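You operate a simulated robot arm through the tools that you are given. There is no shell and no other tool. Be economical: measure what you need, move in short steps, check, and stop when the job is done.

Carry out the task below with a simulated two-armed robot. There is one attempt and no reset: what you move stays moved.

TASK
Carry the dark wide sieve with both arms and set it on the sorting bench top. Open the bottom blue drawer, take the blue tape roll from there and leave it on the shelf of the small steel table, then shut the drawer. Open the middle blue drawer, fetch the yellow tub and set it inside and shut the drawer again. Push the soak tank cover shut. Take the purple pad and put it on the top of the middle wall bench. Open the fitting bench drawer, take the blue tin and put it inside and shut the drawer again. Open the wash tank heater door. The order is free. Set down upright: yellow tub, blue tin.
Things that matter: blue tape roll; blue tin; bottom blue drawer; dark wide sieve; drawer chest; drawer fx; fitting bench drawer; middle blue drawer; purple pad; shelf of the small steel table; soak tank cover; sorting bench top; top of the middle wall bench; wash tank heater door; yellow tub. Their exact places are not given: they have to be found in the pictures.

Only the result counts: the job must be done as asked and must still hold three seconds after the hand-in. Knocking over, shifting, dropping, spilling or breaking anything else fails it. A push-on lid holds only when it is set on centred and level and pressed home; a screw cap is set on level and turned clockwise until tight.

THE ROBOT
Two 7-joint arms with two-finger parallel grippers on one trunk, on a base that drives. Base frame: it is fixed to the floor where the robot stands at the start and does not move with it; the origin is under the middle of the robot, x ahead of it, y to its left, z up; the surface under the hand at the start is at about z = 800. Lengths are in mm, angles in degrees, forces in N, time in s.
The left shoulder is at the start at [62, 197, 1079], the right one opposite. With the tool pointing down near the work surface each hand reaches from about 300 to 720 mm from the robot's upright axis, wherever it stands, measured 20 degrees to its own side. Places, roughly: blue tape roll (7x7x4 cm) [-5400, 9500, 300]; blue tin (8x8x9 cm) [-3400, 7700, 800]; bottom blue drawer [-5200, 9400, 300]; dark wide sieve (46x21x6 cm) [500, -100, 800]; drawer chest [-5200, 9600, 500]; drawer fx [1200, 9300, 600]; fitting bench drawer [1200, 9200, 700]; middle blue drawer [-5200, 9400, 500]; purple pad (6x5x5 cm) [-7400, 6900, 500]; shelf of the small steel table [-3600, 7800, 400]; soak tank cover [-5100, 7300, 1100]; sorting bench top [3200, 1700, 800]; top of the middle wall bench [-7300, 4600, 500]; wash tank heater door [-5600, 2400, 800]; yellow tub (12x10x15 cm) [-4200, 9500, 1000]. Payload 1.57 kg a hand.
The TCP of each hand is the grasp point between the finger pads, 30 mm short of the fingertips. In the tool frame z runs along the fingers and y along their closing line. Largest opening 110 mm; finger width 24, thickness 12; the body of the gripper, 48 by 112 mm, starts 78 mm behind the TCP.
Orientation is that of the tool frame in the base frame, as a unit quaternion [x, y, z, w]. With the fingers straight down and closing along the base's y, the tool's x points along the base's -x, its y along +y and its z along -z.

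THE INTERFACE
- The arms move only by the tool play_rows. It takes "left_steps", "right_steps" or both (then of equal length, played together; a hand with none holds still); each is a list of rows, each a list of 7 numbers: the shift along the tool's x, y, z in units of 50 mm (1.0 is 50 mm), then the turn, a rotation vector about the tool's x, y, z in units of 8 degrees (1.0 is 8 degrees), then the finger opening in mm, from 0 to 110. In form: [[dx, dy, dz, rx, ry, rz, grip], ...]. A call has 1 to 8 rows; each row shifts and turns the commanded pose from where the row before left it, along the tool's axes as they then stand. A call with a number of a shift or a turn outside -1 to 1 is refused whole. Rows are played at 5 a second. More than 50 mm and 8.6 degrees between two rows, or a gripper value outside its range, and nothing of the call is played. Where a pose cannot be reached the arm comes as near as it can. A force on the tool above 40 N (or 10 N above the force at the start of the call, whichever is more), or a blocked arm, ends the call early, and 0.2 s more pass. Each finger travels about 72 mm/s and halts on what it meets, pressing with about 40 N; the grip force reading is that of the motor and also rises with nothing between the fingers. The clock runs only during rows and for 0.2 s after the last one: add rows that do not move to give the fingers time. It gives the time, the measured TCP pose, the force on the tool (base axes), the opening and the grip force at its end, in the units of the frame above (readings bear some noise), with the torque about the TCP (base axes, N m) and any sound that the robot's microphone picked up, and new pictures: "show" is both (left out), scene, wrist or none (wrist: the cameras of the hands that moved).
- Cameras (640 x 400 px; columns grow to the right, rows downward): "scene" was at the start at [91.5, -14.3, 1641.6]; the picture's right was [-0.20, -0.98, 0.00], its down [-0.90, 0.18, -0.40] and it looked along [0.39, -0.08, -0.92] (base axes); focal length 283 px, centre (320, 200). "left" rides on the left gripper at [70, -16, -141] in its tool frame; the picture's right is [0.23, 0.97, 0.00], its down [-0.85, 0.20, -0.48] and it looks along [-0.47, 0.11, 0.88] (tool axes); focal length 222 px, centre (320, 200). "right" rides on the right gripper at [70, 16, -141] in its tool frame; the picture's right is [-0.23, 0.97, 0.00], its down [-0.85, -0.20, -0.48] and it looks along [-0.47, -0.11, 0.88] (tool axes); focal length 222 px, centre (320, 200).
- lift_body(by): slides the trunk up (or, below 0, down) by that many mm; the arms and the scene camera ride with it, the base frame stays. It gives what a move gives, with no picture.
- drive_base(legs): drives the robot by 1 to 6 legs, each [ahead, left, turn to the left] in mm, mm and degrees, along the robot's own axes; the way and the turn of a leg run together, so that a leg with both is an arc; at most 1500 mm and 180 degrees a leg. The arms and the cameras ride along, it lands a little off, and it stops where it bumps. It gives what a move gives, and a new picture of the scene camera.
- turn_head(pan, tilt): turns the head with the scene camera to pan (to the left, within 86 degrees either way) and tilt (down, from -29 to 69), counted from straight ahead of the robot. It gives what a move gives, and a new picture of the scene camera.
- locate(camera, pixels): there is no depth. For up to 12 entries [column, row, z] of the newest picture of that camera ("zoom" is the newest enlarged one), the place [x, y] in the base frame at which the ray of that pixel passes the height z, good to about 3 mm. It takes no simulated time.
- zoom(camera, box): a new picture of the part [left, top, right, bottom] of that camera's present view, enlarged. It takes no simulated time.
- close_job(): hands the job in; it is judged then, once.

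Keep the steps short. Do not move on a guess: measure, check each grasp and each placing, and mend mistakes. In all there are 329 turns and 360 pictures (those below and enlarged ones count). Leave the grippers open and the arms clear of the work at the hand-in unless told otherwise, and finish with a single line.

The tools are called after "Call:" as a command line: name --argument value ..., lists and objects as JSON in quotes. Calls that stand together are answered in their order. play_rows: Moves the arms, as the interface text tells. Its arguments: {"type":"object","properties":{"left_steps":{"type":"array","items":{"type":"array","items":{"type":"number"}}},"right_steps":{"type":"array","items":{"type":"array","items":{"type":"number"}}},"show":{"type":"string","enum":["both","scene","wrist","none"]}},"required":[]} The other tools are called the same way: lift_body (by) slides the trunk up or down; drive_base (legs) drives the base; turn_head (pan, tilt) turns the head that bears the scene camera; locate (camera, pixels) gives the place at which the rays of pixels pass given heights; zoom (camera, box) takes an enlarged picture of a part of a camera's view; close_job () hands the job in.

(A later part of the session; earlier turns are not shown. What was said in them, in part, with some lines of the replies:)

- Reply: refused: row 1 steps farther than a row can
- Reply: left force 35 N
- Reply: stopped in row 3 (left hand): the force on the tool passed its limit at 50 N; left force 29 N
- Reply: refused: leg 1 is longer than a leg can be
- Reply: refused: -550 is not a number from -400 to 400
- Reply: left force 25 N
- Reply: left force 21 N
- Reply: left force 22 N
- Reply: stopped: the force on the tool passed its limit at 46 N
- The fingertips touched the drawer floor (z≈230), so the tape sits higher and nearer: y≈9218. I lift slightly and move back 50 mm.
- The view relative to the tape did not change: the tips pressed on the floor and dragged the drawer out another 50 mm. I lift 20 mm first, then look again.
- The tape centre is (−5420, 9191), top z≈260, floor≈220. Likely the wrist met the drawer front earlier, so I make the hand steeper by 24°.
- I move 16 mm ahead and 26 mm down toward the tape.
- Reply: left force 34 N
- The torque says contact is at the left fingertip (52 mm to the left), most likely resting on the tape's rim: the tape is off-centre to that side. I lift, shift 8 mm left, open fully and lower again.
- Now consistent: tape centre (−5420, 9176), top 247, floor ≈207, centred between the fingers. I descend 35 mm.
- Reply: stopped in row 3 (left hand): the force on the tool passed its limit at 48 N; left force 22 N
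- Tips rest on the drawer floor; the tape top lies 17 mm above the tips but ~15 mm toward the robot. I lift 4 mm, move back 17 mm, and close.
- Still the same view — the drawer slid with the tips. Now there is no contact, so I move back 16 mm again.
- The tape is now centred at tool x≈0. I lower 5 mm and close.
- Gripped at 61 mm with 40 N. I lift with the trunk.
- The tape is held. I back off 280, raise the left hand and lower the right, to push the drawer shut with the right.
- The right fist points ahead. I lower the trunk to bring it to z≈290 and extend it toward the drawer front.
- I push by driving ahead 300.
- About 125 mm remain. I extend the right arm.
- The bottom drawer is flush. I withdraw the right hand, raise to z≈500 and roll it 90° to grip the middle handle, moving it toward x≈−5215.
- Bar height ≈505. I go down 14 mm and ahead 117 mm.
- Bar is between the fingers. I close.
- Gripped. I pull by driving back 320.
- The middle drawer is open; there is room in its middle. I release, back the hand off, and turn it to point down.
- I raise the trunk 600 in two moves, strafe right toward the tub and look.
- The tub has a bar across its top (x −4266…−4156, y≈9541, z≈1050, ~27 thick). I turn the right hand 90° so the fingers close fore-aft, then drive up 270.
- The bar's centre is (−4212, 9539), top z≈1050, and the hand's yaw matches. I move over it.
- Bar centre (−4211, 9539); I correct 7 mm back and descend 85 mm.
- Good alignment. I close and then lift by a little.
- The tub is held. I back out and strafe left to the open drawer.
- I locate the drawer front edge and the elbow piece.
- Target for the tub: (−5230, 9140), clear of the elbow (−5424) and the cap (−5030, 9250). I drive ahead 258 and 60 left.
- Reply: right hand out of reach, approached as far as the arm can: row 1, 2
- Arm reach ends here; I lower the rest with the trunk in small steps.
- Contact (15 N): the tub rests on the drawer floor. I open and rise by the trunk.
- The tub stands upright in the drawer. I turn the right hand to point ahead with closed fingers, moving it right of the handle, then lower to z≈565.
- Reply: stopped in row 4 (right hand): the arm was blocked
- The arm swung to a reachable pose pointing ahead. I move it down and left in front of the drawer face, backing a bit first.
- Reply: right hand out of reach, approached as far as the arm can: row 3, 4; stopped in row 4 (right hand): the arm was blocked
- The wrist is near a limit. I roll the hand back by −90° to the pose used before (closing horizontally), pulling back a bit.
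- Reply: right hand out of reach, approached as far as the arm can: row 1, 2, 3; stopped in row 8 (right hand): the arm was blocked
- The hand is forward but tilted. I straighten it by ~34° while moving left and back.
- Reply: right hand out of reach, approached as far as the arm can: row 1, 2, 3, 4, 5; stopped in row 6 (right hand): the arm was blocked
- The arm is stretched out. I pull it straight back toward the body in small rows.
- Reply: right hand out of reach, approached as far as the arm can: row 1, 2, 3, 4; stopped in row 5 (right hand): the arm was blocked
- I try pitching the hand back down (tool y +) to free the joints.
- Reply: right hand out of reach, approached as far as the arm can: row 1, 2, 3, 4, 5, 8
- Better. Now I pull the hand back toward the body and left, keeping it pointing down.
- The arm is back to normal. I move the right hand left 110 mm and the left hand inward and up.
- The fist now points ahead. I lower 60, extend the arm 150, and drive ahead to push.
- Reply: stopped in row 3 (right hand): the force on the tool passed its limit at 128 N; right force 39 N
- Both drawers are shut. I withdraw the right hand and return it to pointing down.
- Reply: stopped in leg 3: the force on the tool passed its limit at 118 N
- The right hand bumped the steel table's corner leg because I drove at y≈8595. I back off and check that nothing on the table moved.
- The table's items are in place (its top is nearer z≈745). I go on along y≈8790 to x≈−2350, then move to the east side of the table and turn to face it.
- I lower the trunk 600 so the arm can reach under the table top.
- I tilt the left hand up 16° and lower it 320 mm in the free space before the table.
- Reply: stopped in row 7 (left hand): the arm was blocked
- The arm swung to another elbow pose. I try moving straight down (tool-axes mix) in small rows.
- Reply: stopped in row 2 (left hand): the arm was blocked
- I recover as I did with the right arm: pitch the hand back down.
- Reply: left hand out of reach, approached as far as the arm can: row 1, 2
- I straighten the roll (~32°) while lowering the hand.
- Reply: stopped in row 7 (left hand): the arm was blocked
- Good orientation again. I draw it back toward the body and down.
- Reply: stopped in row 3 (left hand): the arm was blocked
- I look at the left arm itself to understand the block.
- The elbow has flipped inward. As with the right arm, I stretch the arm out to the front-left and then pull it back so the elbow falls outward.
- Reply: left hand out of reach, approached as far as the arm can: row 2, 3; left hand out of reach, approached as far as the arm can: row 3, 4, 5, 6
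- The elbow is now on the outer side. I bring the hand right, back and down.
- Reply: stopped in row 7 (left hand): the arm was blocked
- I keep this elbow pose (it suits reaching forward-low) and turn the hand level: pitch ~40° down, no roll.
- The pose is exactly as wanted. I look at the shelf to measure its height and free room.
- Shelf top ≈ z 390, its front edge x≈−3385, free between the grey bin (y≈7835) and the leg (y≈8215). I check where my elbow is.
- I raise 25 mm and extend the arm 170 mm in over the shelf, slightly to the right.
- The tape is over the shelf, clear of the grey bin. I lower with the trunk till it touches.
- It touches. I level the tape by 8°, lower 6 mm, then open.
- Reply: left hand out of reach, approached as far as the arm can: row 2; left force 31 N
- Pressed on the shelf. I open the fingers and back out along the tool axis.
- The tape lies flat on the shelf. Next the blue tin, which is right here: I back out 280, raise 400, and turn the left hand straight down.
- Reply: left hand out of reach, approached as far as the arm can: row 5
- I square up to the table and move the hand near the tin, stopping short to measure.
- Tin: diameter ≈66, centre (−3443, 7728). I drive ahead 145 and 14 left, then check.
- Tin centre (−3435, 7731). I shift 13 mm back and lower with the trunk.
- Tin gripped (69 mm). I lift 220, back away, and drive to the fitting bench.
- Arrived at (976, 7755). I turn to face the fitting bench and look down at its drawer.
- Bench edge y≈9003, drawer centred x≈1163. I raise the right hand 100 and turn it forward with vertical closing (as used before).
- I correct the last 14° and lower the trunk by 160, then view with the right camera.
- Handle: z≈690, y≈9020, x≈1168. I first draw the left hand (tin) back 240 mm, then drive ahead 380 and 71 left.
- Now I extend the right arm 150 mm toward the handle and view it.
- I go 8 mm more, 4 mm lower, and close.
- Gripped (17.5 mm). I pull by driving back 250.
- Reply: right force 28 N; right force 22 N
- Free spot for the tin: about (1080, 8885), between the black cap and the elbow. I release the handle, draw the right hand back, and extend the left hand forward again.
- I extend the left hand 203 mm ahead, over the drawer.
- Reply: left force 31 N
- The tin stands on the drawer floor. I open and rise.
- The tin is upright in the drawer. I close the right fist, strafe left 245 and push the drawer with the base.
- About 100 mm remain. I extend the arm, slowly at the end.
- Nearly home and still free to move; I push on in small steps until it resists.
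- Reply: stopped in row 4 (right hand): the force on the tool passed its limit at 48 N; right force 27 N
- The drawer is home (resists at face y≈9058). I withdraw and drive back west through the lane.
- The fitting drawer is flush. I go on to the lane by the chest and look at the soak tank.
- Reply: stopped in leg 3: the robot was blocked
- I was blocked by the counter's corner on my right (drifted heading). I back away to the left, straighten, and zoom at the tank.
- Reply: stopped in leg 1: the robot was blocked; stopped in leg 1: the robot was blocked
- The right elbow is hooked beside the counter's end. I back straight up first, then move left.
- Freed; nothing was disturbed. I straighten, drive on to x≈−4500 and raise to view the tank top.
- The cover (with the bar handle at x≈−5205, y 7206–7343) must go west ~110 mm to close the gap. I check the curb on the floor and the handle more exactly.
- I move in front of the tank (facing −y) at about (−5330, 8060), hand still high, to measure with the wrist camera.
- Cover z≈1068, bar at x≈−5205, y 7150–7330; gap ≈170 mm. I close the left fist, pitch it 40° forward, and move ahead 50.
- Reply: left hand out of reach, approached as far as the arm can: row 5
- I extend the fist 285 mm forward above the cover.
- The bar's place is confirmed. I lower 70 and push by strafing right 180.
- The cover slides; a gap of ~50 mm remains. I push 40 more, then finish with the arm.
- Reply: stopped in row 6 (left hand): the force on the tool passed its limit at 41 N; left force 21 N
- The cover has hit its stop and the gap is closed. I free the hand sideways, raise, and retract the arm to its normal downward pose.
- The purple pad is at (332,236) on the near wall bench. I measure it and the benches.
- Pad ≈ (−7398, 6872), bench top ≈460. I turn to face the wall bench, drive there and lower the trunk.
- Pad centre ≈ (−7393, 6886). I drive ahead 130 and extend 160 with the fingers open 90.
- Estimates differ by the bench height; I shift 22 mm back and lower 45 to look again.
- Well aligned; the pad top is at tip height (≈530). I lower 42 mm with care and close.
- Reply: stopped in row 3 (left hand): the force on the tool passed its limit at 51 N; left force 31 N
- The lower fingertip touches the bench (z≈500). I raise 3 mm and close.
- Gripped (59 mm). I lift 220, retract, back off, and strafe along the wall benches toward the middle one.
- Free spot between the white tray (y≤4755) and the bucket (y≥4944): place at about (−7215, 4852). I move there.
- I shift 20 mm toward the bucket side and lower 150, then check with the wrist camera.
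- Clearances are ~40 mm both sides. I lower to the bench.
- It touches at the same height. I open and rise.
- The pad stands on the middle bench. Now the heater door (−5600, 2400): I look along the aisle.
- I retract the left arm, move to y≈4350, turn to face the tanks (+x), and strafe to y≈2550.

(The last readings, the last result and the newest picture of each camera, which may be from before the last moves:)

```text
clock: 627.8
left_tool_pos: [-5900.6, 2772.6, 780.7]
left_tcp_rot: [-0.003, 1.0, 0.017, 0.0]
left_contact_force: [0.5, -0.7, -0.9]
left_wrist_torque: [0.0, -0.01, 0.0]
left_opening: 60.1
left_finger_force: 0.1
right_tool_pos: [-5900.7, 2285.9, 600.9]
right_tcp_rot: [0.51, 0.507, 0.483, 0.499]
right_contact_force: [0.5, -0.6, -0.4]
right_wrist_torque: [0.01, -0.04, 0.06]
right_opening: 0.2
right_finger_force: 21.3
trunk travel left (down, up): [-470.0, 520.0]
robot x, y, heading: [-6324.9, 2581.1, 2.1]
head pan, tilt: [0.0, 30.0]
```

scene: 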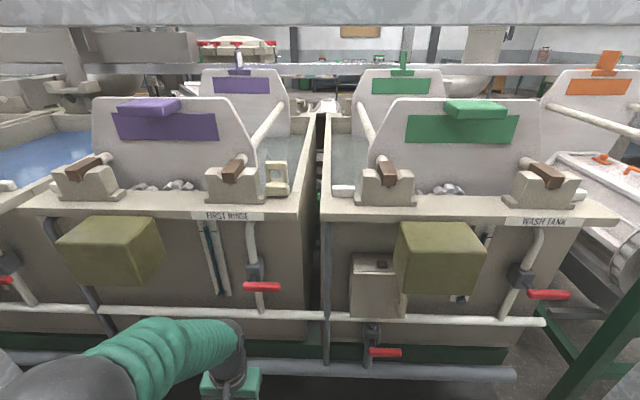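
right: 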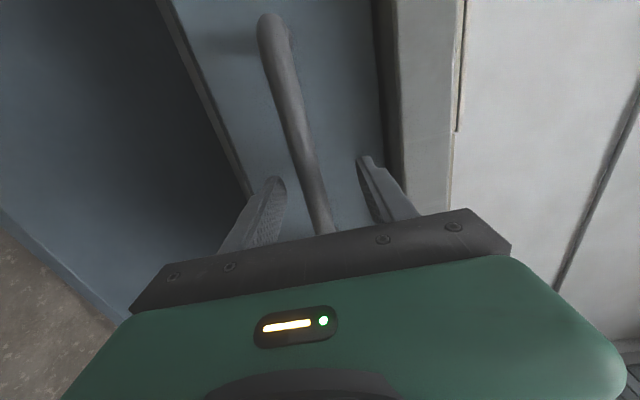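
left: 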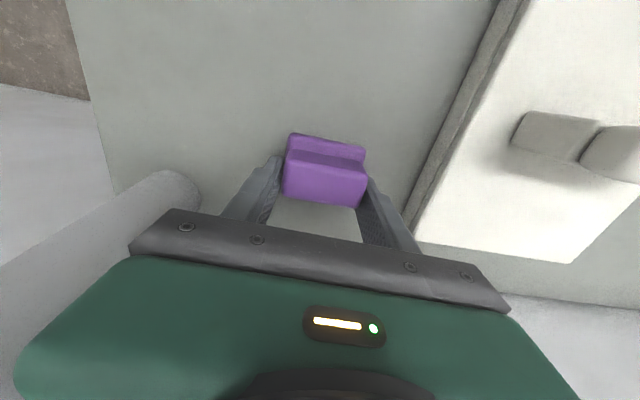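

"WASH TANK" is the right one; a small beige box at (375,285) is probably the heater. I zoom.

Call:
zoom --camera "scene" --box '[320, 215, 480, 345]'

Call:
locate --camera "scene" --pixels '[[350, 258, 850], [400, 260, 850], [350, 318, 700], [375, 265, 800], [545, 223, 1000], [440, 225, 950]]'

```text
3.08 times, centred on (400, 280) of scene
```

zoom: 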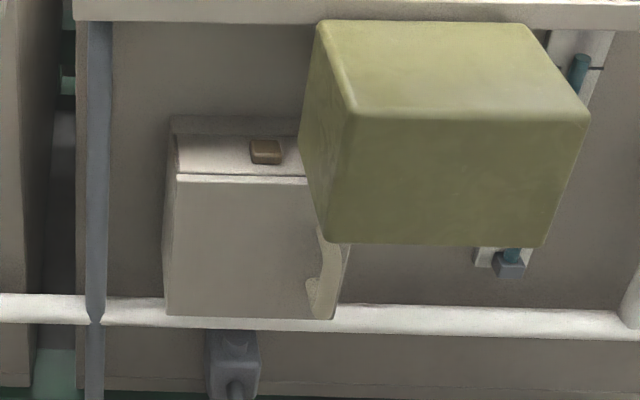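

```text
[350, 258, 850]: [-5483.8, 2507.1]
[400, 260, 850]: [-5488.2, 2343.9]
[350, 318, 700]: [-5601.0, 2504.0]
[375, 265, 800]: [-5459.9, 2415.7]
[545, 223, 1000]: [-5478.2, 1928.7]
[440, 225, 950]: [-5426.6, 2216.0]
```

I lower the trunk and move right a bit to see the heater's front and its handle.

Call:
lift_body --by -330

Call:
drive_base --legs '[[0, -330, -2]]'

Call:
turn_head --pan 12 --tilt 18

Call:
zoom --camera "scene" --box '[220, 110, 440, 280]'

```text
clock: 631.0
left_tool_pos: [-5900.7, 2772.8, 450.3]
left_tcp_rot: [-0.002, 1.0, 0.016, 0.0]
left_contact_force: [-0.2, 0.3, -0.3]
left_wrist_torque: [-0.03, 0.0, 0.0]
left_opening: 60.0
left_finger_force: 0.0
right_tool_pos: [-5900.1, 2286.8, 272.4]
right_tcp_rot: [0.51, 0.507, 0.483, 0.5]
right_contact_force: [-0.1, 0.1, -0.5]
right_wrist_torque: [0.02, 0.0, 0.01]
right_opening: 0.0
right_finger_force: 21.0
trunk travel left (down, up): [-140.0, 850.0]
robot x, y, heading: [-6327.0, 2576.0, 2.2]
head pan, tilt: [0.0, 30.0]
```

```text
clock: 633.2
left_tool_pos: [-5888.2, 2428.5, 450.6]
left_tcp_rot: [0.016, 1.0, 0.017, 0.001]
left_contact_force: [0.0, -0.9, 0.4]
left_wrist_torque: [0.02, -0.03, -0.02]
left_opening: 60.1
left_finger_force: 0.2
right_tool_pos: [-5903.7, 1941.3, 272.3]
right_tcp_rot: [0.519, 0.498, 0.474, 0.508]
right_contact_force: [-0.2, 0.5, 1.1]
right_wrist_torque: [0.03, 0.02, 0.01]
right_opening: 0.0
right_finger_force: 21.2
trunk travel left (down, up): [-140.0, 850.0]
robot x, y, heading: [-6319.2, 2247.0, 0.1]
head pan, tilt: [0.0, 30.0]
```

scene: 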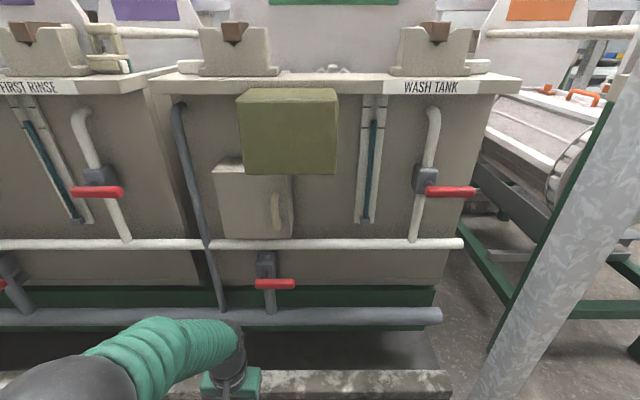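

```text
clock: 633.9
left_tool_pos: [-5888.5, 2427.8, 450.4]
left_tcp_rot: [0.015, 1.0, 0.016, 0.002]
left_contact_force: [0.1, 0.3, 0.2]
left_wrist_torque: [-0.01, -0.02, -0.03]
left_opening: 59.9
left_finger_force: 0.2
right_tool_pos: [-5905.8, 1941.7, 272.3]
right_tcp_rot: [0.519, 0.497, 0.474, 0.508]
right_contact_force: [0.7, -0.9, -0.1]
right_wrist_torque: [0.0, -0.01, 0.01]
right_opening: 0.1
right_finger_force: 21.4
trunk travel left (down, up): [-140.0, 850.0]
robot x, y, heading: [-6318.3, 2248.8, -0.1]
head pan, tilt: [12.0, 18.0]
```

scene: 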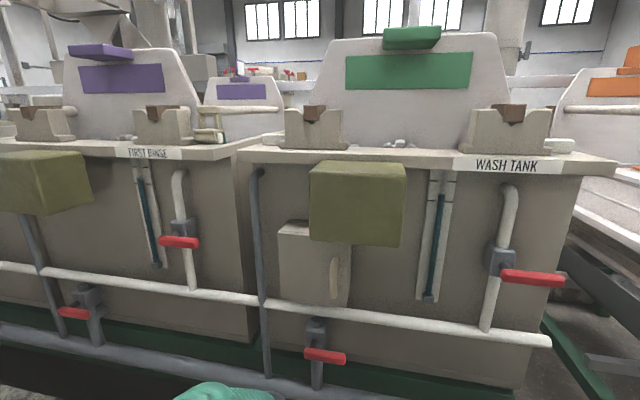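

```text
2.35 times, centred on (330, 195) of scene
```

zoom: 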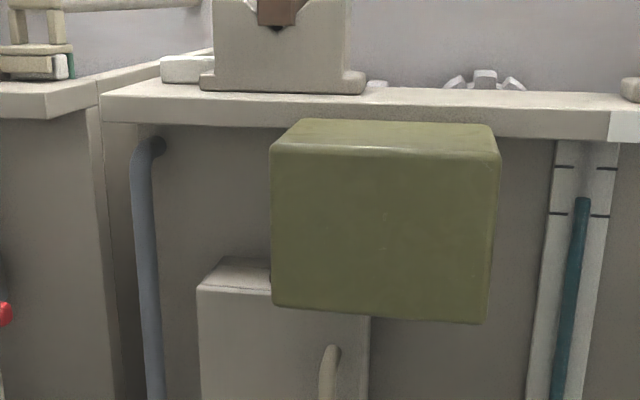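

The heater door has a vertical bar handle at (334,278), hinge on the left side. I measure it.

Call:
locate --camera "scene" --pixels '[[334, 278, 800], [334, 278, 770], [334, 278, 740], [334, 258, 800], [334, 300, 740], [283, 223, 860], [283, 300, 740], [350, 306, 720], [312, 240, 830], [400, 245, 830], [330, 312, 690]]'

Call:
zoom --camera "scene" --box '[260, 200, 420, 330]'

```text
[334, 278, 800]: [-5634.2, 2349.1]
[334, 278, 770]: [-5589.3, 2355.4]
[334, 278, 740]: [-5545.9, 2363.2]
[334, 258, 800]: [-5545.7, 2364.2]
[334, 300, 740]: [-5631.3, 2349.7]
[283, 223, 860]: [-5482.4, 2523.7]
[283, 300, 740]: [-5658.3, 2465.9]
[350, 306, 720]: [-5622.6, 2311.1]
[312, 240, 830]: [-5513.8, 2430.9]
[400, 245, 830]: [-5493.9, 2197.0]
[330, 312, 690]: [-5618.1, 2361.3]
```

```text
3.08 times, centred on (340, 265) of scene
```

zoom: 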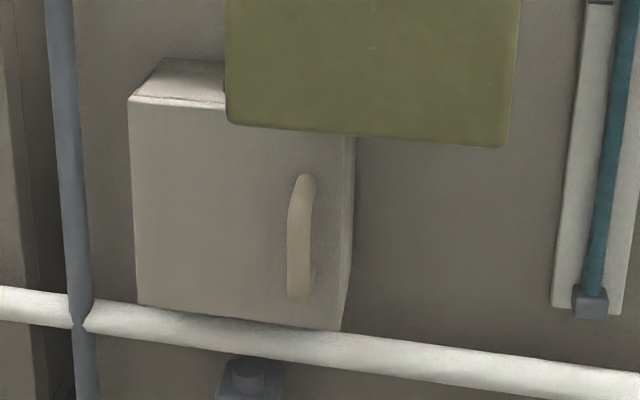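

I lower the left hand 140 relative to the shoulder, then pitch it to point forward (horizontal closing).

Call:
play_rows --left_steps '[[0, 0, 0.9, 0, 0, 0, 70], [0, 0, 0.9, 0, 0, 0, 70], [0, 0, 0.9, 0, 0, 0, 70], [0, 0, 0, 0, -1, 0, 70], [0, 0, 0, 0, -1, 0, 70], [0, 0, 0, 0, -1, 0, 70], [0, 0, 0, 0, -1, 0, 70], [0, 0, 0, 0, -1, 0, 70]]' --show "none"

Call:
play_rows --left_steps '[[0, 0, 0, 0, -1, 0, 70], [0, 0, 0, 0, -1, 0, 70], [0, 0, 0, 0, -1, 0, 70], [0, 0, 0, 0, -1, 0, 70], [0, 0, 0, 0, -1, 0, 70], [0, 0, 0, 0, -1, 0, 70], [0, 0, 0, 0, 0, 0, 70]]' --show "none"

Call:
lift_body --by 400

Call:
zoom --camera "left" --box '[0, 0, 640, 400]'

```text
clock: 635.7
left_tool_pos: [-5887.0, 2431.7, 316.2]
left_tcp_rot: [0.02, 0.939, 0.011, 0.343]
left_contact_force: [-0.2, -0.6, -0.4]
left_wrist_torque: [0.04, -0.04, 0.0]
left_opening: 70.3
left_finger_force: 0.1
right_tool_pos: [-5905.6, 1940.3, 273.6]
right_tcp_rot: [0.519, 0.497, 0.475, 0.509]
right_contact_force: [-0.5, 0.4, 0.2]
right_wrist_torque: [-0.01, 0.02, 0.05]
right_opening: 0.0
right_finger_force: 21.1
trunk travel left (down, up): [-140.0, 850.0]
robot x, y, heading: [-6315.0, 2247.6, 0.2]
head pan, tilt: [12.0, 18.0]
```

```text
clock: 637.2
left_tool_pos: [-5886.8, 2493.8, 318.2]
left_tcp_rot: [-0.044, 0.712, 0.056, 0.699]
left_contact_force: [0.5, 0.5, -0.5]
left_wrist_torque: [0.0, -0.02, 0.02]
left_opening: 69.9
left_finger_force: 0.0
right_tool_pos: [-5904.6, 1943.2, 272.7]
right_tcp_rot: [0.519, 0.498, 0.474, 0.508]
right_contact_force: [0.1, -0.8, -0.1]
right_wrist_torque: [-0.05, -0.04, 0.01]
right_opening: 0.0
right_finger_force: 21.3
trunk travel left (down, up): [-140.0, 850.0]
robot x, y, heading: [-6315.4, 2248.7, -0.1]
head pan, tilt: [12.0, 18.0]
stopped in row 7 (left hand): the arm was blocked; the commanded pose is now the measured one
```

```text
clock: 641.1
left_tool_pos: [-5888.0, 2494.0, 720.3]
left_tcp_rot: [-0.043, 0.713, 0.058, 0.698]
left_contact_force: [0.0, 0.7, 0.5]
left_wrist_torque: [0.04, -0.02, 0.01]
left_opening: 69.6
left_finger_force: 0.0
right_tool_pos: [-5906.1, 1942.5, 673.3]
right_tcp_rot: [0.519, 0.497, 0.474, 0.508]
right_contact_force: [-0.1, 0.3, -0.1]
right_wrist_torque: [0.03, 0.04, 0.02]
right_opening: 0.0
right_finger_force: 21.3
trunk travel left (down, up): [-540.0, 450.0]
robot x, y, heading: [-6320.2, 2248.1, -0.4]
head pan, tilt: [12.0, 18.0]
```

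```text
1.00 times, centred on (320, 200) of left (not enlarged: the box is as wide or as high as the picture)
```

zoom: 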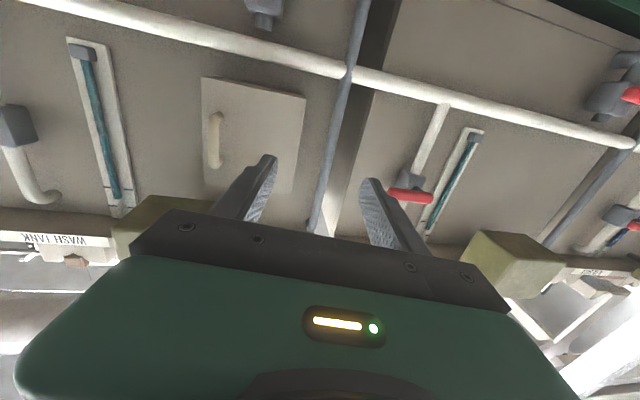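

Call:
locate --camera "zoom" --pixels '[[214, 140, 690], [214, 140, 710], [214, 140, 730], [214, 115, 690], [216, 165, 730], [205, 80, 660], [304, 95, 660], [200, 30, 640]]'

```text
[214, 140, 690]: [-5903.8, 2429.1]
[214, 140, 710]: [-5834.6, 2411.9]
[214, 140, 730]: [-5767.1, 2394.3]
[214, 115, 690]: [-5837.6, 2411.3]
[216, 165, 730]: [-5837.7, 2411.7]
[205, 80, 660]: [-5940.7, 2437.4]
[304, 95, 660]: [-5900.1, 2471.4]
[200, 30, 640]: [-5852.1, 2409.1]
```

The handle triangulates to (−5602, 2352, 779). I retract the right hand, and bring the left hand in line (right 142, up via trunk 59), forward 100.

Call:
play_rows --left_steps '[[0, -0.57, 0, 0.2, 0, 0, 70], [0, -0.57, 0, 0.2, 0, 0, 70], [0, -0.57, 0, 0.2, 0, 0, 70], [0, -0.57, 0, 0.2, 0, 0, 70], [0, -0.57, 0, 0.2, 0, 0, 70], [0, 0, 0, 0, 0, 0, 70]]' --right_steps '[[0, 0, -0.8, 0, 0, 0, 0], [0, 0, -0.8, 0, 0, 0, 0], [0, 0, -0.8, 0, 0, 0, 0], [0, 0, 0, 0, 0, 0, 0], [0, 0, 0, 0, 0, 0, 0], [0, 0, 0, 0, 0, 0, 0]]' --show "none"

Call:
lift_body --by 59

Call:
turn_head --pan 12 --tilt 40

```text
clock: 642.7
left_tool_pos: [-5874.9, 2406.4, 712.0]
left_tcp_rot: [-0.038, 0.72, 0.057, 0.691]
left_contact_force: [0.6, -0.2, 1.0]
left_wrist_torque: [0.05, 0.02, 0.03]
left_opening: 69.9
left_finger_force: 0.1
right_tool_pos: [-6023.5, 1948.9, 679.2]
right_tcp_rot: [0.518, 0.498, 0.474, 0.509]
right_contact_force: [0.6, -0.4, -0.2]
right_wrist_torque: [-0.01, 0.01, 0.03]
right_opening: 0.0
right_finger_force: 20.8
trunk travel left (down, up): [-540.0, 450.0]
robot x, y, heading: [-6316.1, 2248.8, 0.3]
head pan, tilt: [12.0, 18.0]
stopped in row 6 (left hand): the arm was blocked; the commanded pose is now the measured one
```

```text
clock: 643.7
left_tool_pos: [-5872.4, 2406.2, 772.5]
left_tcp_rot: [-0.039, 0.718, 0.057, 0.692]
left_contact_force: [0.6, 0.6, 0.2]
left_wrist_torque: [0.01, 0.02, -0.03]
left_opening: 70.1
left_finger_force: 0.0
right_tool_pos: [-6023.0, 1948.0, 737.8]
right_tcp_rot: [0.517, 0.498, 0.474, 0.509]
right_contact_force: [-0.1, -1.0, -0.4]
right_wrist_torque: [0.04, 0.01, -0.01]
right_opening: 0.2
right_finger_force: 21.5
trunk travel left (down, up): [-599.0, 391.0]
robot x, y, heading: [-6317.0, 2251.3, -0.2]
head pan, tilt: [12.0, 18.0]
```

```text
clock: 644.5
left_tool_pos: [-5870.4, 2405.3, 773.4]
left_tcp_rot: [-0.039, 0.717, 0.055, 0.694]
left_contact_force: [0.5, -0.5, -0.2]
left_wrist_torque: [0.04, 0.02, 0.01]
left_opening: 70.0
left_finger_force: 0.0
right_tool_pos: [-6022.4, 1948.6, 736.9]
right_tcp_rot: [0.518, 0.497, 0.474, 0.51]
right_contact_force: [0.2, -0.4, -0.2]
right_wrist_torque: [0.0, 0.0, 0.01]
right_opening: 0.0
right_finger_force: 21.7
trunk travel left (down, up): [-599.0, 391.0]
robot x, y, heading: [-6318.5, 2247.1, -0.2]
head pan, tilt: [12.0, 40.0]
```

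scene: 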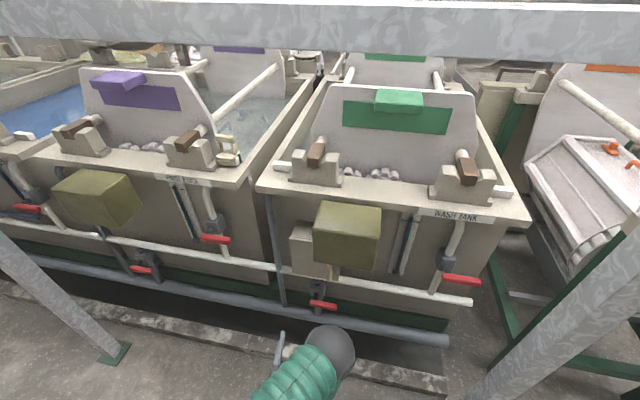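

The arm is at a wrist limit here but extending should free it. I strafe right 54, drive ahead 90, then extend the arm 100.

Call:
drive_base --legs '[[90, -50, 0]]'

Call:
play_rows --left_steps '[[0, 0, 0.5, 0.2, 0, 0, 70], [0, 0, 0.5, 0.2, 0, 0, 70], [0, 0, 0.5, 0.2, 0, 0, 70], [0, 0, 0.5, 0.2, 0, 0, 70], [0, 0, 0, 0.2, 0, 0, 70]]' --show "both"

```text
clock: 645.7
left_tool_pos: [-5781.1, 2362.7, 770.4]
left_tcp_rot: [-0.042, 0.718, 0.054, 0.692]
left_contact_force: [0.9, 0.5, -0.6]
left_wrist_torque: [0.0, -0.02, -0.02]
left_opening: 70.2
left_finger_force: 0.0
right_tool_pos: [-5933.7, 1904.5, 738.3]
right_tcp_rot: [0.517, 0.5, 0.472, 0.51]
right_contact_force: [0.3, 1.4, 0.5]
right_wrist_torque: [0.0, -0.04, 0.0]
right_opening: 0.1
right_finger_force: 21.4
trunk travel left (down, up): [-599.0, 391.0]
robot x, y, heading: [-6231.1, 2197.5, -0.0]
head pan, tilt: [12.0, 40.0]
```

scene: 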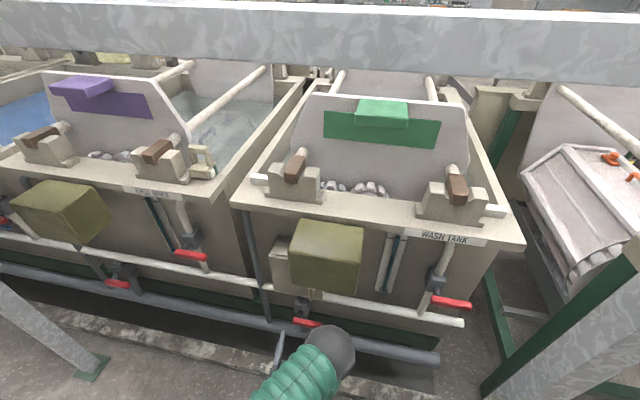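

```text
clock: 646.9
left_tool_pos: [-5680.3, 2364.3, 769.5]
left_tcp_rot: [0.009, 0.719, 0.005, 0.694]
left_contact_force: [-0.2, 0.3, 0.1]
left_wrist_torque: [0.04, 0.0, 0.01]
left_opening: 70.1
left_finger_force: 0.0
right_tool_pos: [-5932.7, 1900.4, 735.9]
right_tcp_rot: [0.518, 0.497, 0.474, 0.51]
right_contact_force: [-0.4, 0.2, 0.7]
right_wrist_torque: [0.01, 0.02, 0.01]
right_opening: 0.0
right_finger_force: 20.6
trunk travel left (down, up): [-599.0, 391.0]
robot x, y, heading: [-6229.1, 2198.6, -0.4]
head pan, tilt: [12.0, 40.0]
```

scene: 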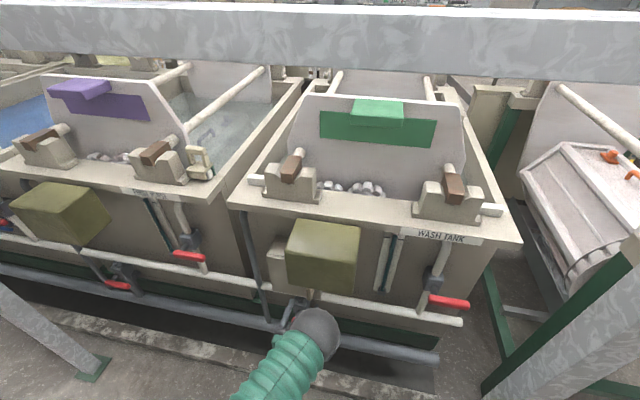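
left: 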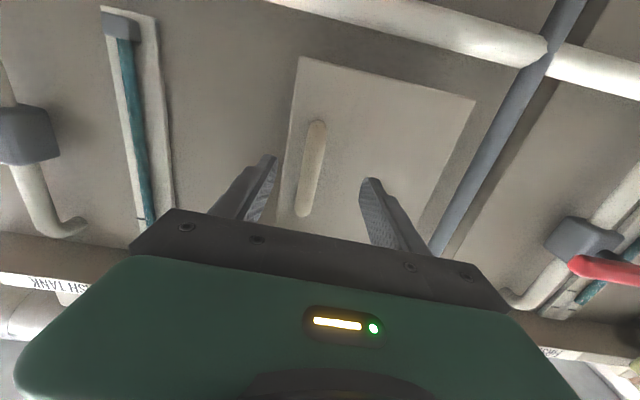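

Call:
locate --camera "left" --pixels '[[316, 125, 740], [316, 125, 750], [303, 212, 800], [303, 212, 810], [310, 168, 770], [310, 168, 780]]'

```text
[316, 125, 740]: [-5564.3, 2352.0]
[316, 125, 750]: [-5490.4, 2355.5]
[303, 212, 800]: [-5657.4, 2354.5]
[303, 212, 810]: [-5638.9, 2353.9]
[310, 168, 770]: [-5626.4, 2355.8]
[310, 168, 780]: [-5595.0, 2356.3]
```

Handle at y≈2354, x≈−5605, z 735–828. I move 10 mm right, 7 up, 65 ahead.

Call:
play_rows --left_steps '[[-0.14, -0.2, 0.4, 0, 0, 0, 70], [0, 0, 0.5, 0, 0, 0, 70], [0, 0, 0.4, 0, 0, 0, 70], [0, 0, 0, 0, 0, 0, 70]]' --show "wrist"

```text
clock: 647.9
left_tool_pos: [-5615.2, 2355.9, 773.7]
left_tcp_rot: [0.009, 0.719, 0.005, 0.694]
left_contact_force: [-0.1, 0.0, -0.4]
left_wrist_torque: [0.0, 0.02, 0.0]
left_opening: 70.0
left_finger_force: 0.1
right_tool_pos: [-5932.0, 1899.2, 736.0]
right_tcp_rot: [0.519, 0.497, 0.475, 0.508]
right_contact_force: [0.1, -0.3, -0.4]
right_wrist_torque: [0.03, -0.02, 0.01]
right_opening: 0.0
right_finger_force: 21.1
trunk travel left (down, up): [-599.0, 391.0]
robot x, y, heading: [-6231.1, 2197.8, -0.2]
head pan, tilt: [12.0, 40.0]
```

left: 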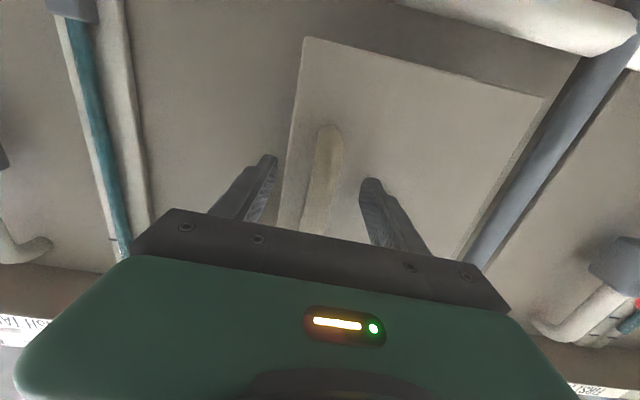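

The bar is centred. I close.

Call:
play_rows --left_steps '[[0, 0, 0, 0, 0, 0, 50], [0, 0, 0, 0, 0, 0, 25], [0, 0, 0, 0, 0, 0, 5], [0, 0, 0, 0, 0, 0, 3], [0, 0, 0, 0, 0, 0, 3]]' --show "none"

```text
clock: 649.1
left_tool_pos: [-5616.5, 2355.9, 774.8]
left_tcp_rot: [0.008, 0.719, 0.006, 0.695]
left_contact_force: [-0.3, 0.8, 0.2]
left_wrist_torque: [-0.83, 0.03, 0.04]
left_opening: 17.9
left_finger_force: 33.1
right_tool_pos: [-5933.1, 1899.1, 735.9]
right_tcp_rot: [0.518, 0.498, 0.474, 0.509]
right_contact_force: [0.8, -0.2, -0.5]
right_wrist_torque: [0.03, 0.02, -0.01]
right_opening: 0.2
right_finger_force: 21.4
trunk travel left (down, up): [-599.0, 391.0]
robot x, y, heading: [-6231.8, 2200.6, 0.1]
head pan, tilt: [12.0, 40.0]
```

Gripped. I swing the door about its hinge (≈160 mm to the left): each row 8° with matching shifts; first three rows.

Call:
play_rows --left_steps '[[0, 0.16, -0.434, 1, 0, 0, 3], [0, 0.16, -0.434, 1, 0, 0, 3], [0, 0.16, -0.434, 1, 0, 0, 3], [0, 0, 0, 0, 0, 0, 3]]' --show "both"

```text
clock: 650.1
left_tool_pos: [-5680.8, 2389.1, 774.8]
left_tcp_rot: [0.153, 0.707, -0.144, 0.675]
left_contact_force: [-5.3, -4.2, -14.8]
left_wrist_torque: [-0.27, -0.32, 0.21]
left_opening: 17.8
left_finger_force: 32.9
right_tool_pos: [-5931.7, 1899.0, 735.0]
right_tcp_rot: [0.519, 0.498, 0.474, 0.508]
right_contact_force: [0.7, 1.4, 0.7]
right_wrist_torque: [0.0, 0.03, 0.0]
right_opening: 0.0
right_finger_force: 20.3
trunk travel left (down, up): [-599.0, 391.0]
robot x, y, heading: [-6228.4, 2198.7, -0.2]
head pan, tilt: [12.0, 40.0]
```

scene: 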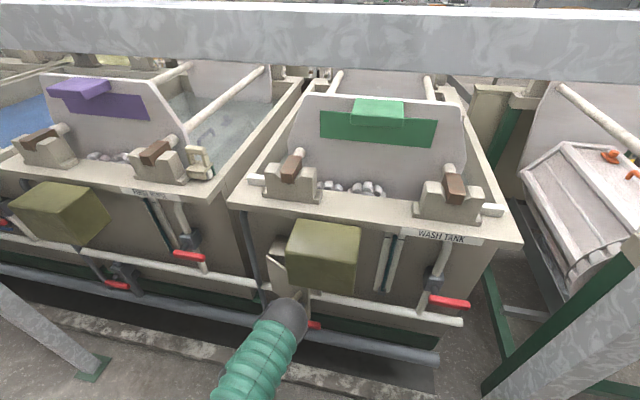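
left: 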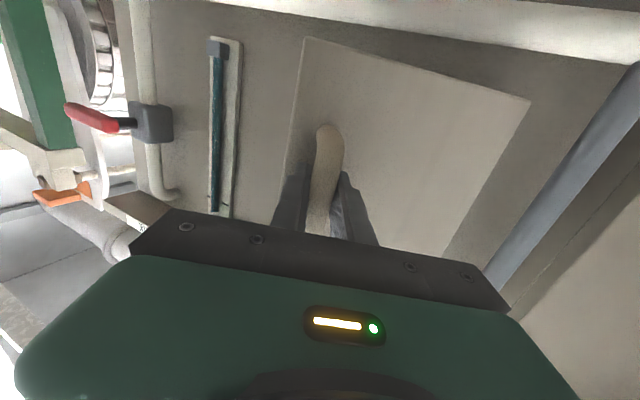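

The door is opening. I continue.

Call:
play_rows --left_steps '[[0, 0.16, -0.434, 1, 0, 0, 3], [0, 0.16, -0.434, 1, 0, 0, 3], [0, 0.16, -0.434, 1, 0, 0, 3], [0, 0.16, -0.434, 1, 0, 0, 3], [0, 0, 0, 0, 0, 0, 3]]' --show "both"

```text
clock: 651.3
left_tool_pos: [-5727.8, 2466.3, 778.7]
left_tcp_rot: [0.334, 0.638, -0.334, 0.609]
left_contact_force: [-11.5, -3.0, -22.1]
left_wrist_torque: [0.49, -0.71, 0.16]
left_opening: 18.0
left_finger_force: 32.6
right_tool_pos: [-5933.1, 1901.2, 735.6]
right_tcp_rot: [0.518, 0.499, 0.474, 0.509]
right_contact_force: [0.6, 0.2, -0.2]
right_wrist_torque: [0.01, -0.03, 0.03]
right_opening: 0.1
right_finger_force: 21.5
trunk travel left (down, up): [-599.0, 391.0]
robot x, y, heading: [-6228.6, 2202.4, -0.1]
head pan, tilt: [12.0, 40.0]
```

scene: 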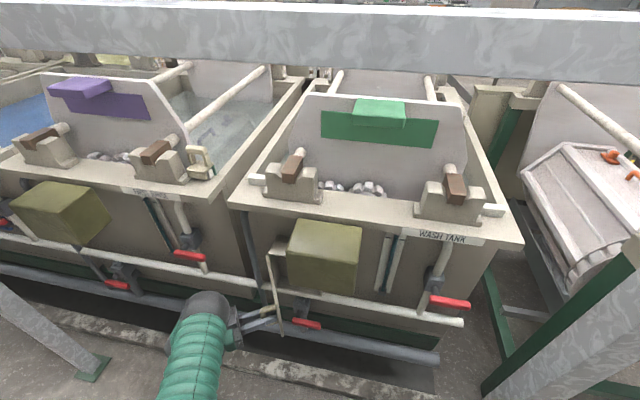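
left: 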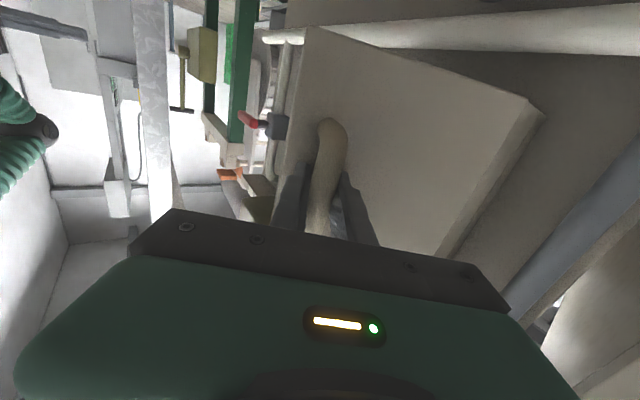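

About 56° open. I go on four more rows.

Call:
play_rows --left_steps '[[0.05, 0.16, -0.434, 1, 0, 0, 3], [0, 0.16, -0.434, 1, 0, 0, 3], [0, 0.16, -0.434, 1, 0, 0, 3], [0, 0.16, -0.434, 1, 0, 0, 3], [0, 0, 0, 0, 0, 0, 3]]' --show "both"

```text
clock: 652.2
left_tool_pos: [-5733.7, 2516.4, 781.6]
left_tcp_rot: [0.456, 0.55, -0.46, 0.527]
left_contact_force: [18.7, -1.9, -19.0]
left_wrist_torque: [-0.28, -0.77, 0.03]
left_opening: 18.2
left_finger_force: 32.4
left hand out of reach, approached as far as the arm can: row 3, 4
right_tool_pos: [-5933.8, 1899.1, 736.4]
right_tcp_rot: [0.519, 0.497, 0.473, 0.509]
right_contact_force: [-0.1, -0.6, 0.0]
right_wrist_torque: [0.03, 0.02, 0.0]
right_opening: 0.1
right_finger_force: 21.4
trunk travel left (down, up): [-599.0, 391.0]
robot x, y, heading: [-6227.5, 2201.2, -0.1]
head pan, tilt: [12.0, 40.0]
stopped in row 4 (left hand): the force on the tool passed its limit at 67 N (the readings are from after the stop); the commanded pose is now the measured one
```

scene: 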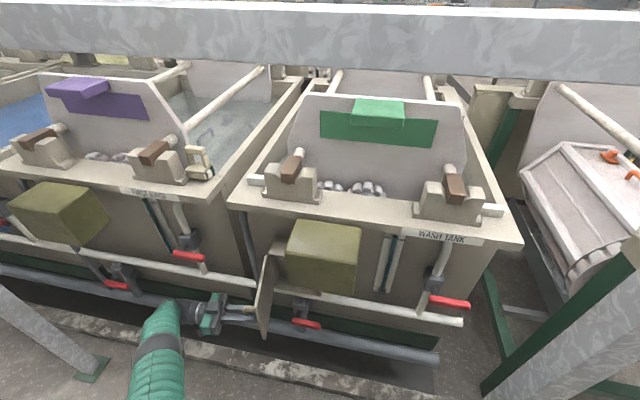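
left: 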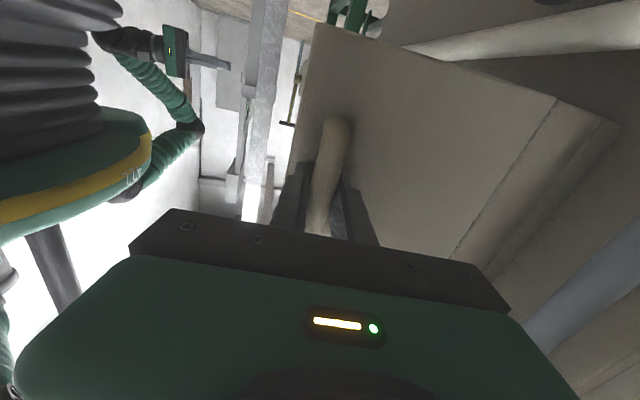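

About 80° open. I release the handle, retreat the left hand outward and back.

Call:
play_rows --left_steps '[[0, 0, 0, 0, 0, 0, 30], [0, 0, 0, 0, 0, 0, 55], [0, 0, -0.6, 0, 0, 0, 55], [0, 0, -0.6, 0, 0, 0, 55], [0, -0.8, -0.2, 0, 0, 0, 55], [0, -0.8, 0, 0, 0, 0, 55], [0, -0.8, 0, 0, 0, 0, 55], [0, -0.8, 0, 0, 0, 0, 55]]' --show "scene"

```text
clock: 653.4
left_tool_pos: [-5773.9, 2538.2, 788.1]
left_tcp_rot: [0.457, 0.549, -0.452, 0.533]
left_contact_force: [38.4, -3.4, -11.8]
left_wrist_torque: [0.06, 0.23, 0.63]
left_opening: 87.1
left_finger_force: 18.6
left hand out of reach, approached as far as the arm can: row 3, 4
right_tool_pos: [-5931.2, 1897.9, 735.2]
right_tcp_rot: [0.52, 0.498, 0.472, 0.509]
right_contact_force: [-0.1, 0.1, 0.1]
right_wrist_torque: [0.03, 0.01, 0.02]
right_opening: 0.2
right_finger_force: 21.3
trunk travel left (down, up): [-599.0, 391.0]
robot x, y, heading: [-6226.1, 2195.8, -0.4]
head pan, tilt: [12.0, 40.0]
stopped in row 6 (left hand): the force on the tool passed its limit at 51 N (the readings are from after the stop); the commanded pose is now the measured one
```

scene: 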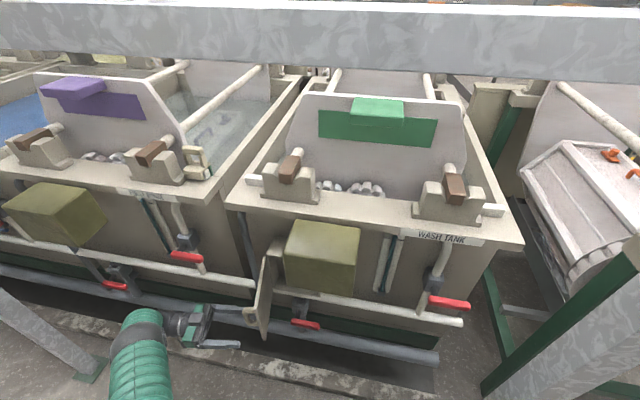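

One finger still hooks the bar. I ease forward 30 mm, then move the base left 70 to clear, and back away.

Call:
play_rows --left_steps '[[0, 0.5, 0, 0, 0, 0, 70], [0, 0.2, 0, 0, 0, 0, 70]]' --show "none"

Call:
drive_base --legs '[[0, 80, 0]]'

```text
clock: 654.0
left_tool_pos: [-5747.1, 2546.3, 792.1]
left_tcp_rot: [0.457, 0.549, -0.455, 0.532]
left_contact_force: [0.3, 0.4, -0.5]
left_wrist_torque: [0.02, -0.01, -0.01]
left_opening: 69.9
left_finger_force: 0.0
right_tool_pos: [-5935.4, 1900.0, 737.6]
right_tcp_rot: [0.519, 0.496, 0.474, 0.509]
right_contact_force: [0.8, 0.3, -0.2]
right_wrist_torque: [-0.01, -0.03, 0.03]
right_opening: 0.2
right_finger_force: 21.2
trunk travel left (down, up): [-599.0, 391.0]
robot x, y, heading: [-6225.1, 2198.4, -0.3]
head pan, tilt: [12.0, 40.0]
```

```text
clock: 655.1
left_tool_pos: [-5746.9, 2605.4, 800.2]
left_tcp_rot: [0.464, 0.552, -0.449, 0.528]
left_contact_force: [0.2, -1.2, 1.1]
left_wrist_torque: [0.08, 0.03, 0.05]
left_opening: 70.1
left_finger_force: 0.0
right_tool_pos: [-5935.0, 1959.8, 731.1]
right_tcp_rot: [0.523, 0.491, 0.479, 0.506]
right_contact_force: [-0.8, -0.8, 0.2]
right_wrist_torque: [0.04, -0.02, 0.08]
right_opening: 0.0
right_finger_force: 21.4
trunk travel left (down, up): [-599.0, 391.0]
robot x, y, heading: [-6232.1, 2274.5, -0.3]
head pan, tilt: [12.0, 40.0]
```

scene: 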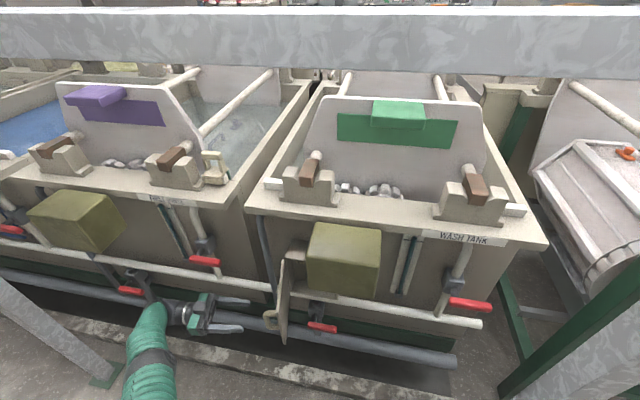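

The hand is clear; the door stands ~75–80° open. To open it fully I'll push its inner face with the right fist. I back 170 and strafe left 230.

Call:
drive_base --legs '[[-170, 0, 0], [0, 230, 0]]'

Call:
lift_body --by 35

Call:
play_rows --right_steps '[[0.5, 0, 0.7, 0, 0, 0, 0], [0.5, 0, 0.7, 0, 0, 0, 0], [0.5, 0, 0.7, 0, 0, 0, 0], [0.5, 0, 0.7, 0, 0, 0, 0], [0.3, 0, 0.7, 0, 0, 0, 0], [0.3, 0, 0.7, 0, 0, 0, 0], [0, 0, 0.7, 0, 0, 0, 0], [0, 0, 0.7, 0, 0, 0, 0]]' --show "scene"

```text
clock: 657.9
left_tool_pos: [-5922.5, 2844.1, 795.9]
left_tcp_rot: [0.458, 0.551, -0.45, 0.533]
left_contact_force: [0.1, 0.1, 1.1]
left_wrist_torque: [0.02, -0.03, 0.03]
left_opening: 70.0
left_finger_force: 0.1
right_tool_pos: [-6104.0, 2195.8, 734.4]
right_tcp_rot: [0.517, 0.497, 0.478, 0.507]
right_contact_force: [0.0, -0.6, 0.0]
right_wrist_torque: [0.0, -0.03, -0.04]
right_opening: 0.2
right_finger_force: 21.2
trunk travel left (down, up): [-599.0, 391.0]
robot x, y, heading: [-6398.2, 2497.5, 0.6]
head pan, tilt: [12.0, 40.0]
```

scene: 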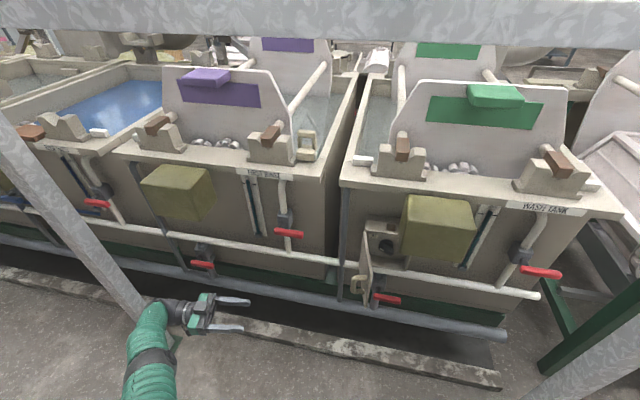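

```text
clock: 658.6
left_tool_pos: [-5922.7, 2846.6, 828.8]
left_tcp_rot: [0.457, 0.55, -0.451, 0.534]
left_contact_force: [0.4, -0.2, 0.1]
left_wrist_torque: [0.02, -0.02, 0.01]
left_opening: 69.7
left_finger_force: 0.0
right_tool_pos: [-6104.8, 2198.2, 771.5]
right_tcp_rot: [0.515, 0.499, 0.476, 0.509]
right_contact_force: [0.1, 0.8, -0.6]
right_wrist_torque: [0.0, -0.03, 0.01]
right_opening: 0.0
right_finger_force: 21.1
trunk travel left (down, up): [-634.0, 356.0]
robot x, y, heading: [-6397.5, 2496.5, 0.2]
head pan, tilt: [12.0, 40.0]
```

```text
clock: 660.4
left_tool_pos: [-5922.1, 2851.2, 827.2]
left_tcp_rot: [0.456, 0.548, -0.453, 0.536]
left_contact_force: [0.3, 0.2, 0.6]
left_wrist_torque: [-0.01, 0.01, 0.01]
left_opening: 70.1
left_finger_force: 0.1
right_tool_pos: [-5815.5, 2318.5, 761.5]
right_tcp_rot: [0.515, 0.499, 0.476, 0.509]
right_contact_force: [0.6, -0.1, 0.3]
right_wrist_torque: [0.01, -0.02, -0.01]
right_opening: 0.1
right_finger_force: 20.5
trunk travel left (down, up): [-634.0, 356.0]
robot x, y, heading: [-6398.8, 2497.8, 0.6]
head pan, tilt: [12.0, 40.0]
```

scene: 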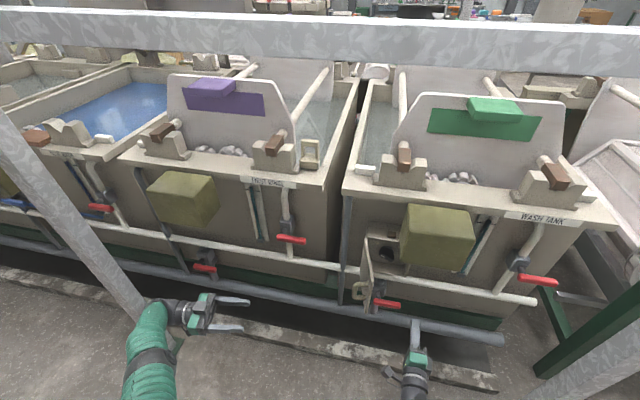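

The heater is open; I extend the fist 120 further, then strafe left to push the door farther open.

Call:
play_rows --right_steps '[[0, 0, 0.8, 0, 0, 0, 0], [0, 0, 0.8, 0, 0, 0, 0], [0, 0, 0.8, 0, 0, 0, 0], [0, 0, 0, 0, 0, 0, 0]]' --show "none"

Call:
drive_base --legs '[[0, 200, 0]]'

```text
clock: 661.4
left_tool_pos: [-5921.0, 2851.2, 827.1]
left_tcp_rot: [0.456, 0.549, -0.452, 0.535]
left_contact_force: [0.2, 0.5, -0.1]
left_wrist_torque: [0.0, 0.0, 0.01]
left_opening: 70.2
left_finger_force: 0.0
right_tool_pos: [-5697.2, 2311.5, 758.4]
right_tcp_rot: [0.515, 0.499, 0.476, 0.51]
right_contact_force: [0.6, -1.1, -0.3]
right_wrist_torque: [0.0, -0.03, 0.01]
right_opening: 0.0
right_finger_force: 21.2
trunk travel left (down, up): [-634.0, 356.0]
robot x, y, heading: [-6401.4, 2498.6, 0.5]
head pan, tilt: [12.0, 40.0]
```

```text
clock: 663.0
left_tool_pos: [-5921.6, 3038.5, 829.6]
left_tcp_rot: [0.458, 0.549, -0.452, 0.533]
left_contact_force: [-0.2, -0.3, 0.9]
left_wrist_torque: [0.01, 0.03, 0.01]
left_opening: 69.9
left_finger_force: 0.1
right_tool_pos: [-5699.5, 2498.7, 759.2]
right_tcp_rot: [0.517, 0.498, 0.476, 0.509]
right_contact_force: [-0.8, -1.4, 0.2]
right_wrist_torque: [-0.02, 0.01, 0.05]
right_opening: 0.3
right_finger_force: 21.5
trunk travel left (down, up): [-634.0, 356.0]
robot x, y, heading: [-6402.2, 2692.1, 0.3]
head pan, tilt: [12.0, 40.0]
```

scene: 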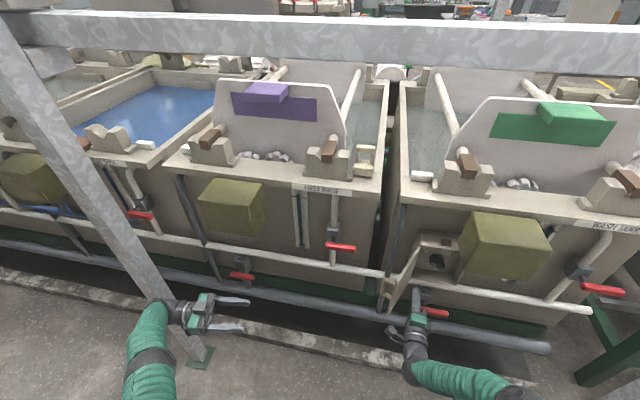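

The door is past 90°. I push a little further with the arm only, stopping at resistance.

Call:
play_rows --right_steps '[[0.3, 0, 0, 0, 0, 0, 0], [0.3, 0, 0, 0, 0, 0, 0], [0.3, 0, 0, 0, 0, 0, 0], [0.3, 0, 0, 0, 0, 0, 0], [0, 0, 0, 0, 0, 0, 0]]' --show "scene"

```text
clock: 663.9
left_tool_pos: [-5923.1, 3038.2, 828.8]
left_tcp_rot: [0.459, 0.546, -0.454, 0.534]
left_contact_force: [-0.1, -0.9, 0.9]
left_wrist_torque: [-0.06, -0.01, 0.01]
left_opening: 69.8
left_finger_force: 0.1
right_tool_pos: [-5699.4, 2532.6, 760.8]
right_tcp_rot: [0.522, 0.488, 0.468, 0.52]
right_contact_force: [-13.4, -13.7, 3.6]
right_wrist_torque: [0.08, -0.06, -0.28]
right_opening: 0.0
right_finger_force: 20.5
trunk travel left (down, up): [-634.0, 356.0]
robot x, y, heading: [-6400.6, 2688.7, -0.1]
head pan, tilt: [12.0, 40.0]
stopped in row 4 (right hand): the force on the tool passed its limit at 46 N (the readings are from after the stop); the commanded pose is now the measured one
```

scene: 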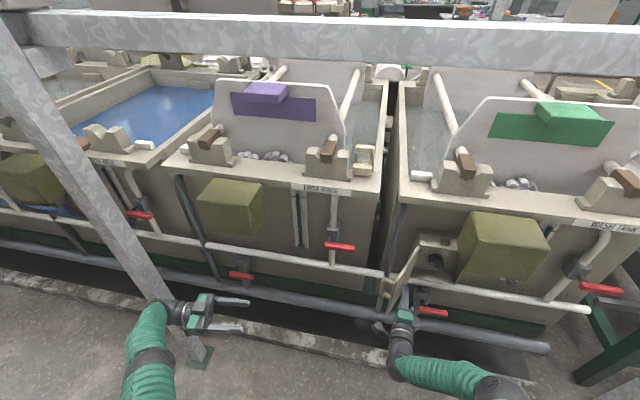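

The door is at its end stop. I move the fist off it, withdraw, back the base away and open the gripper.

Call:
play_rows --right_steps '[[-0.6, 0, 0, 0, 0, 0, 0], [-0.6, 0, -0.4, 0, 0, 0, 0], [0, 0, -0.9, 0, 0, 0, 0], [0, 0, -0.9, 0, 0, 0, 0], [0, 0, -0.9, 0, 0, 0, 0], [0, 0, -0.9, 0, 0, 0, 40], [0, 0, 0, 0, 0, 0, 60]]' --show "none"

Call:
drive_base --legs '[[-150, -60, 0]]'

Call:
zoom --camera "scene" --box '[340, 180, 600, 342]'

```text
clock: 665.5
left_tool_pos: [-5923.2, 3040.3, 828.7]
left_tcp_rot: [0.459, 0.546, -0.454, 0.534]
left_contact_force: [-0.1, -0.2, -0.8]
left_wrist_torque: [-0.04, 0.03, -0.01]
left_opening: 69.9
left_finger_force: 0.2
right_tool_pos: [-5903.1, 2490.6, 768.2]
right_tcp_rot: [0.52, 0.491, 0.469, 0.519]
right_contact_force: [-0.1, 0.4, -0.1]
right_wrist_torque: [0.0, 0.01, -0.02]
right_opening: 60.1
right_finger_force: 0.2
trunk travel left (down, up): [-634.0, 356.0]
robot x, y, heading: [-6399.3, 2684.2, 0.0]
head pan, tilt: [12.0, 40.0]
```

```text
clock: 667.0
left_tool_pos: [-6075.3, 2983.5, 827.1]
left_tcp_rot: [0.457, 0.546, -0.453, 0.536]
left_contact_force: [-0.9, 0.1, -0.4]
left_wrist_torque: [0.04, 0.0, -0.03]
left_opening: 70.2
left_finger_force: 0.0
right_tool_pos: [-6054.1, 2432.1, 769.5]
right_tcp_rot: [0.519, 0.492, 0.47, 0.518]
right_contact_force: [0.4, 0.0, 0.4]
right_wrist_torque: [0.0, 0.01, -0.02]
right_opening: 60.1
right_finger_force: 0.0
trunk travel left (down, up): [-634.0, 356.0]
robot x, y, heading: [-6554.1, 2628.2, 0.2]
head pan, tilt: [12.0, 40.0]
```

scene: 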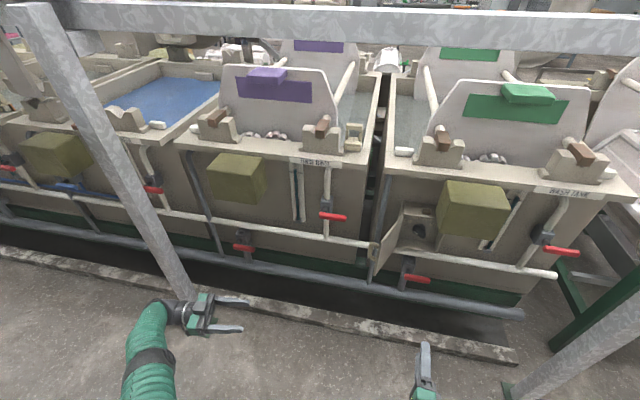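

```text
2.46 times, centred on (470, 261) of scene
```

zoom: 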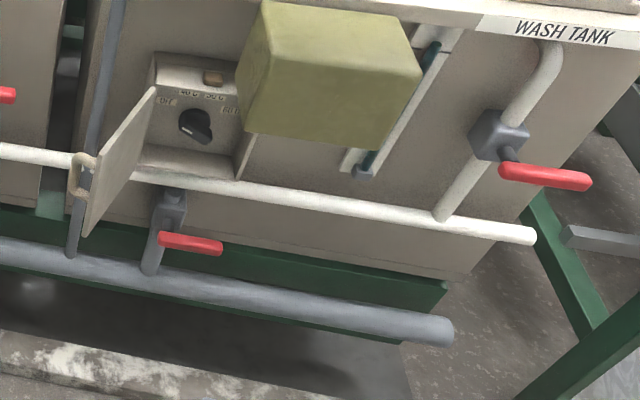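

The heater door stands open with its dial visible. Every part of the task has been carried out, the grippers are open and the arms are clear, so I hand in.

Call:
close_job

```text
The job is handed in.
```

I carried out every part of the task and handed the job in; I did not reopen the two closed drawers to check that the tub and tin stayed upright.
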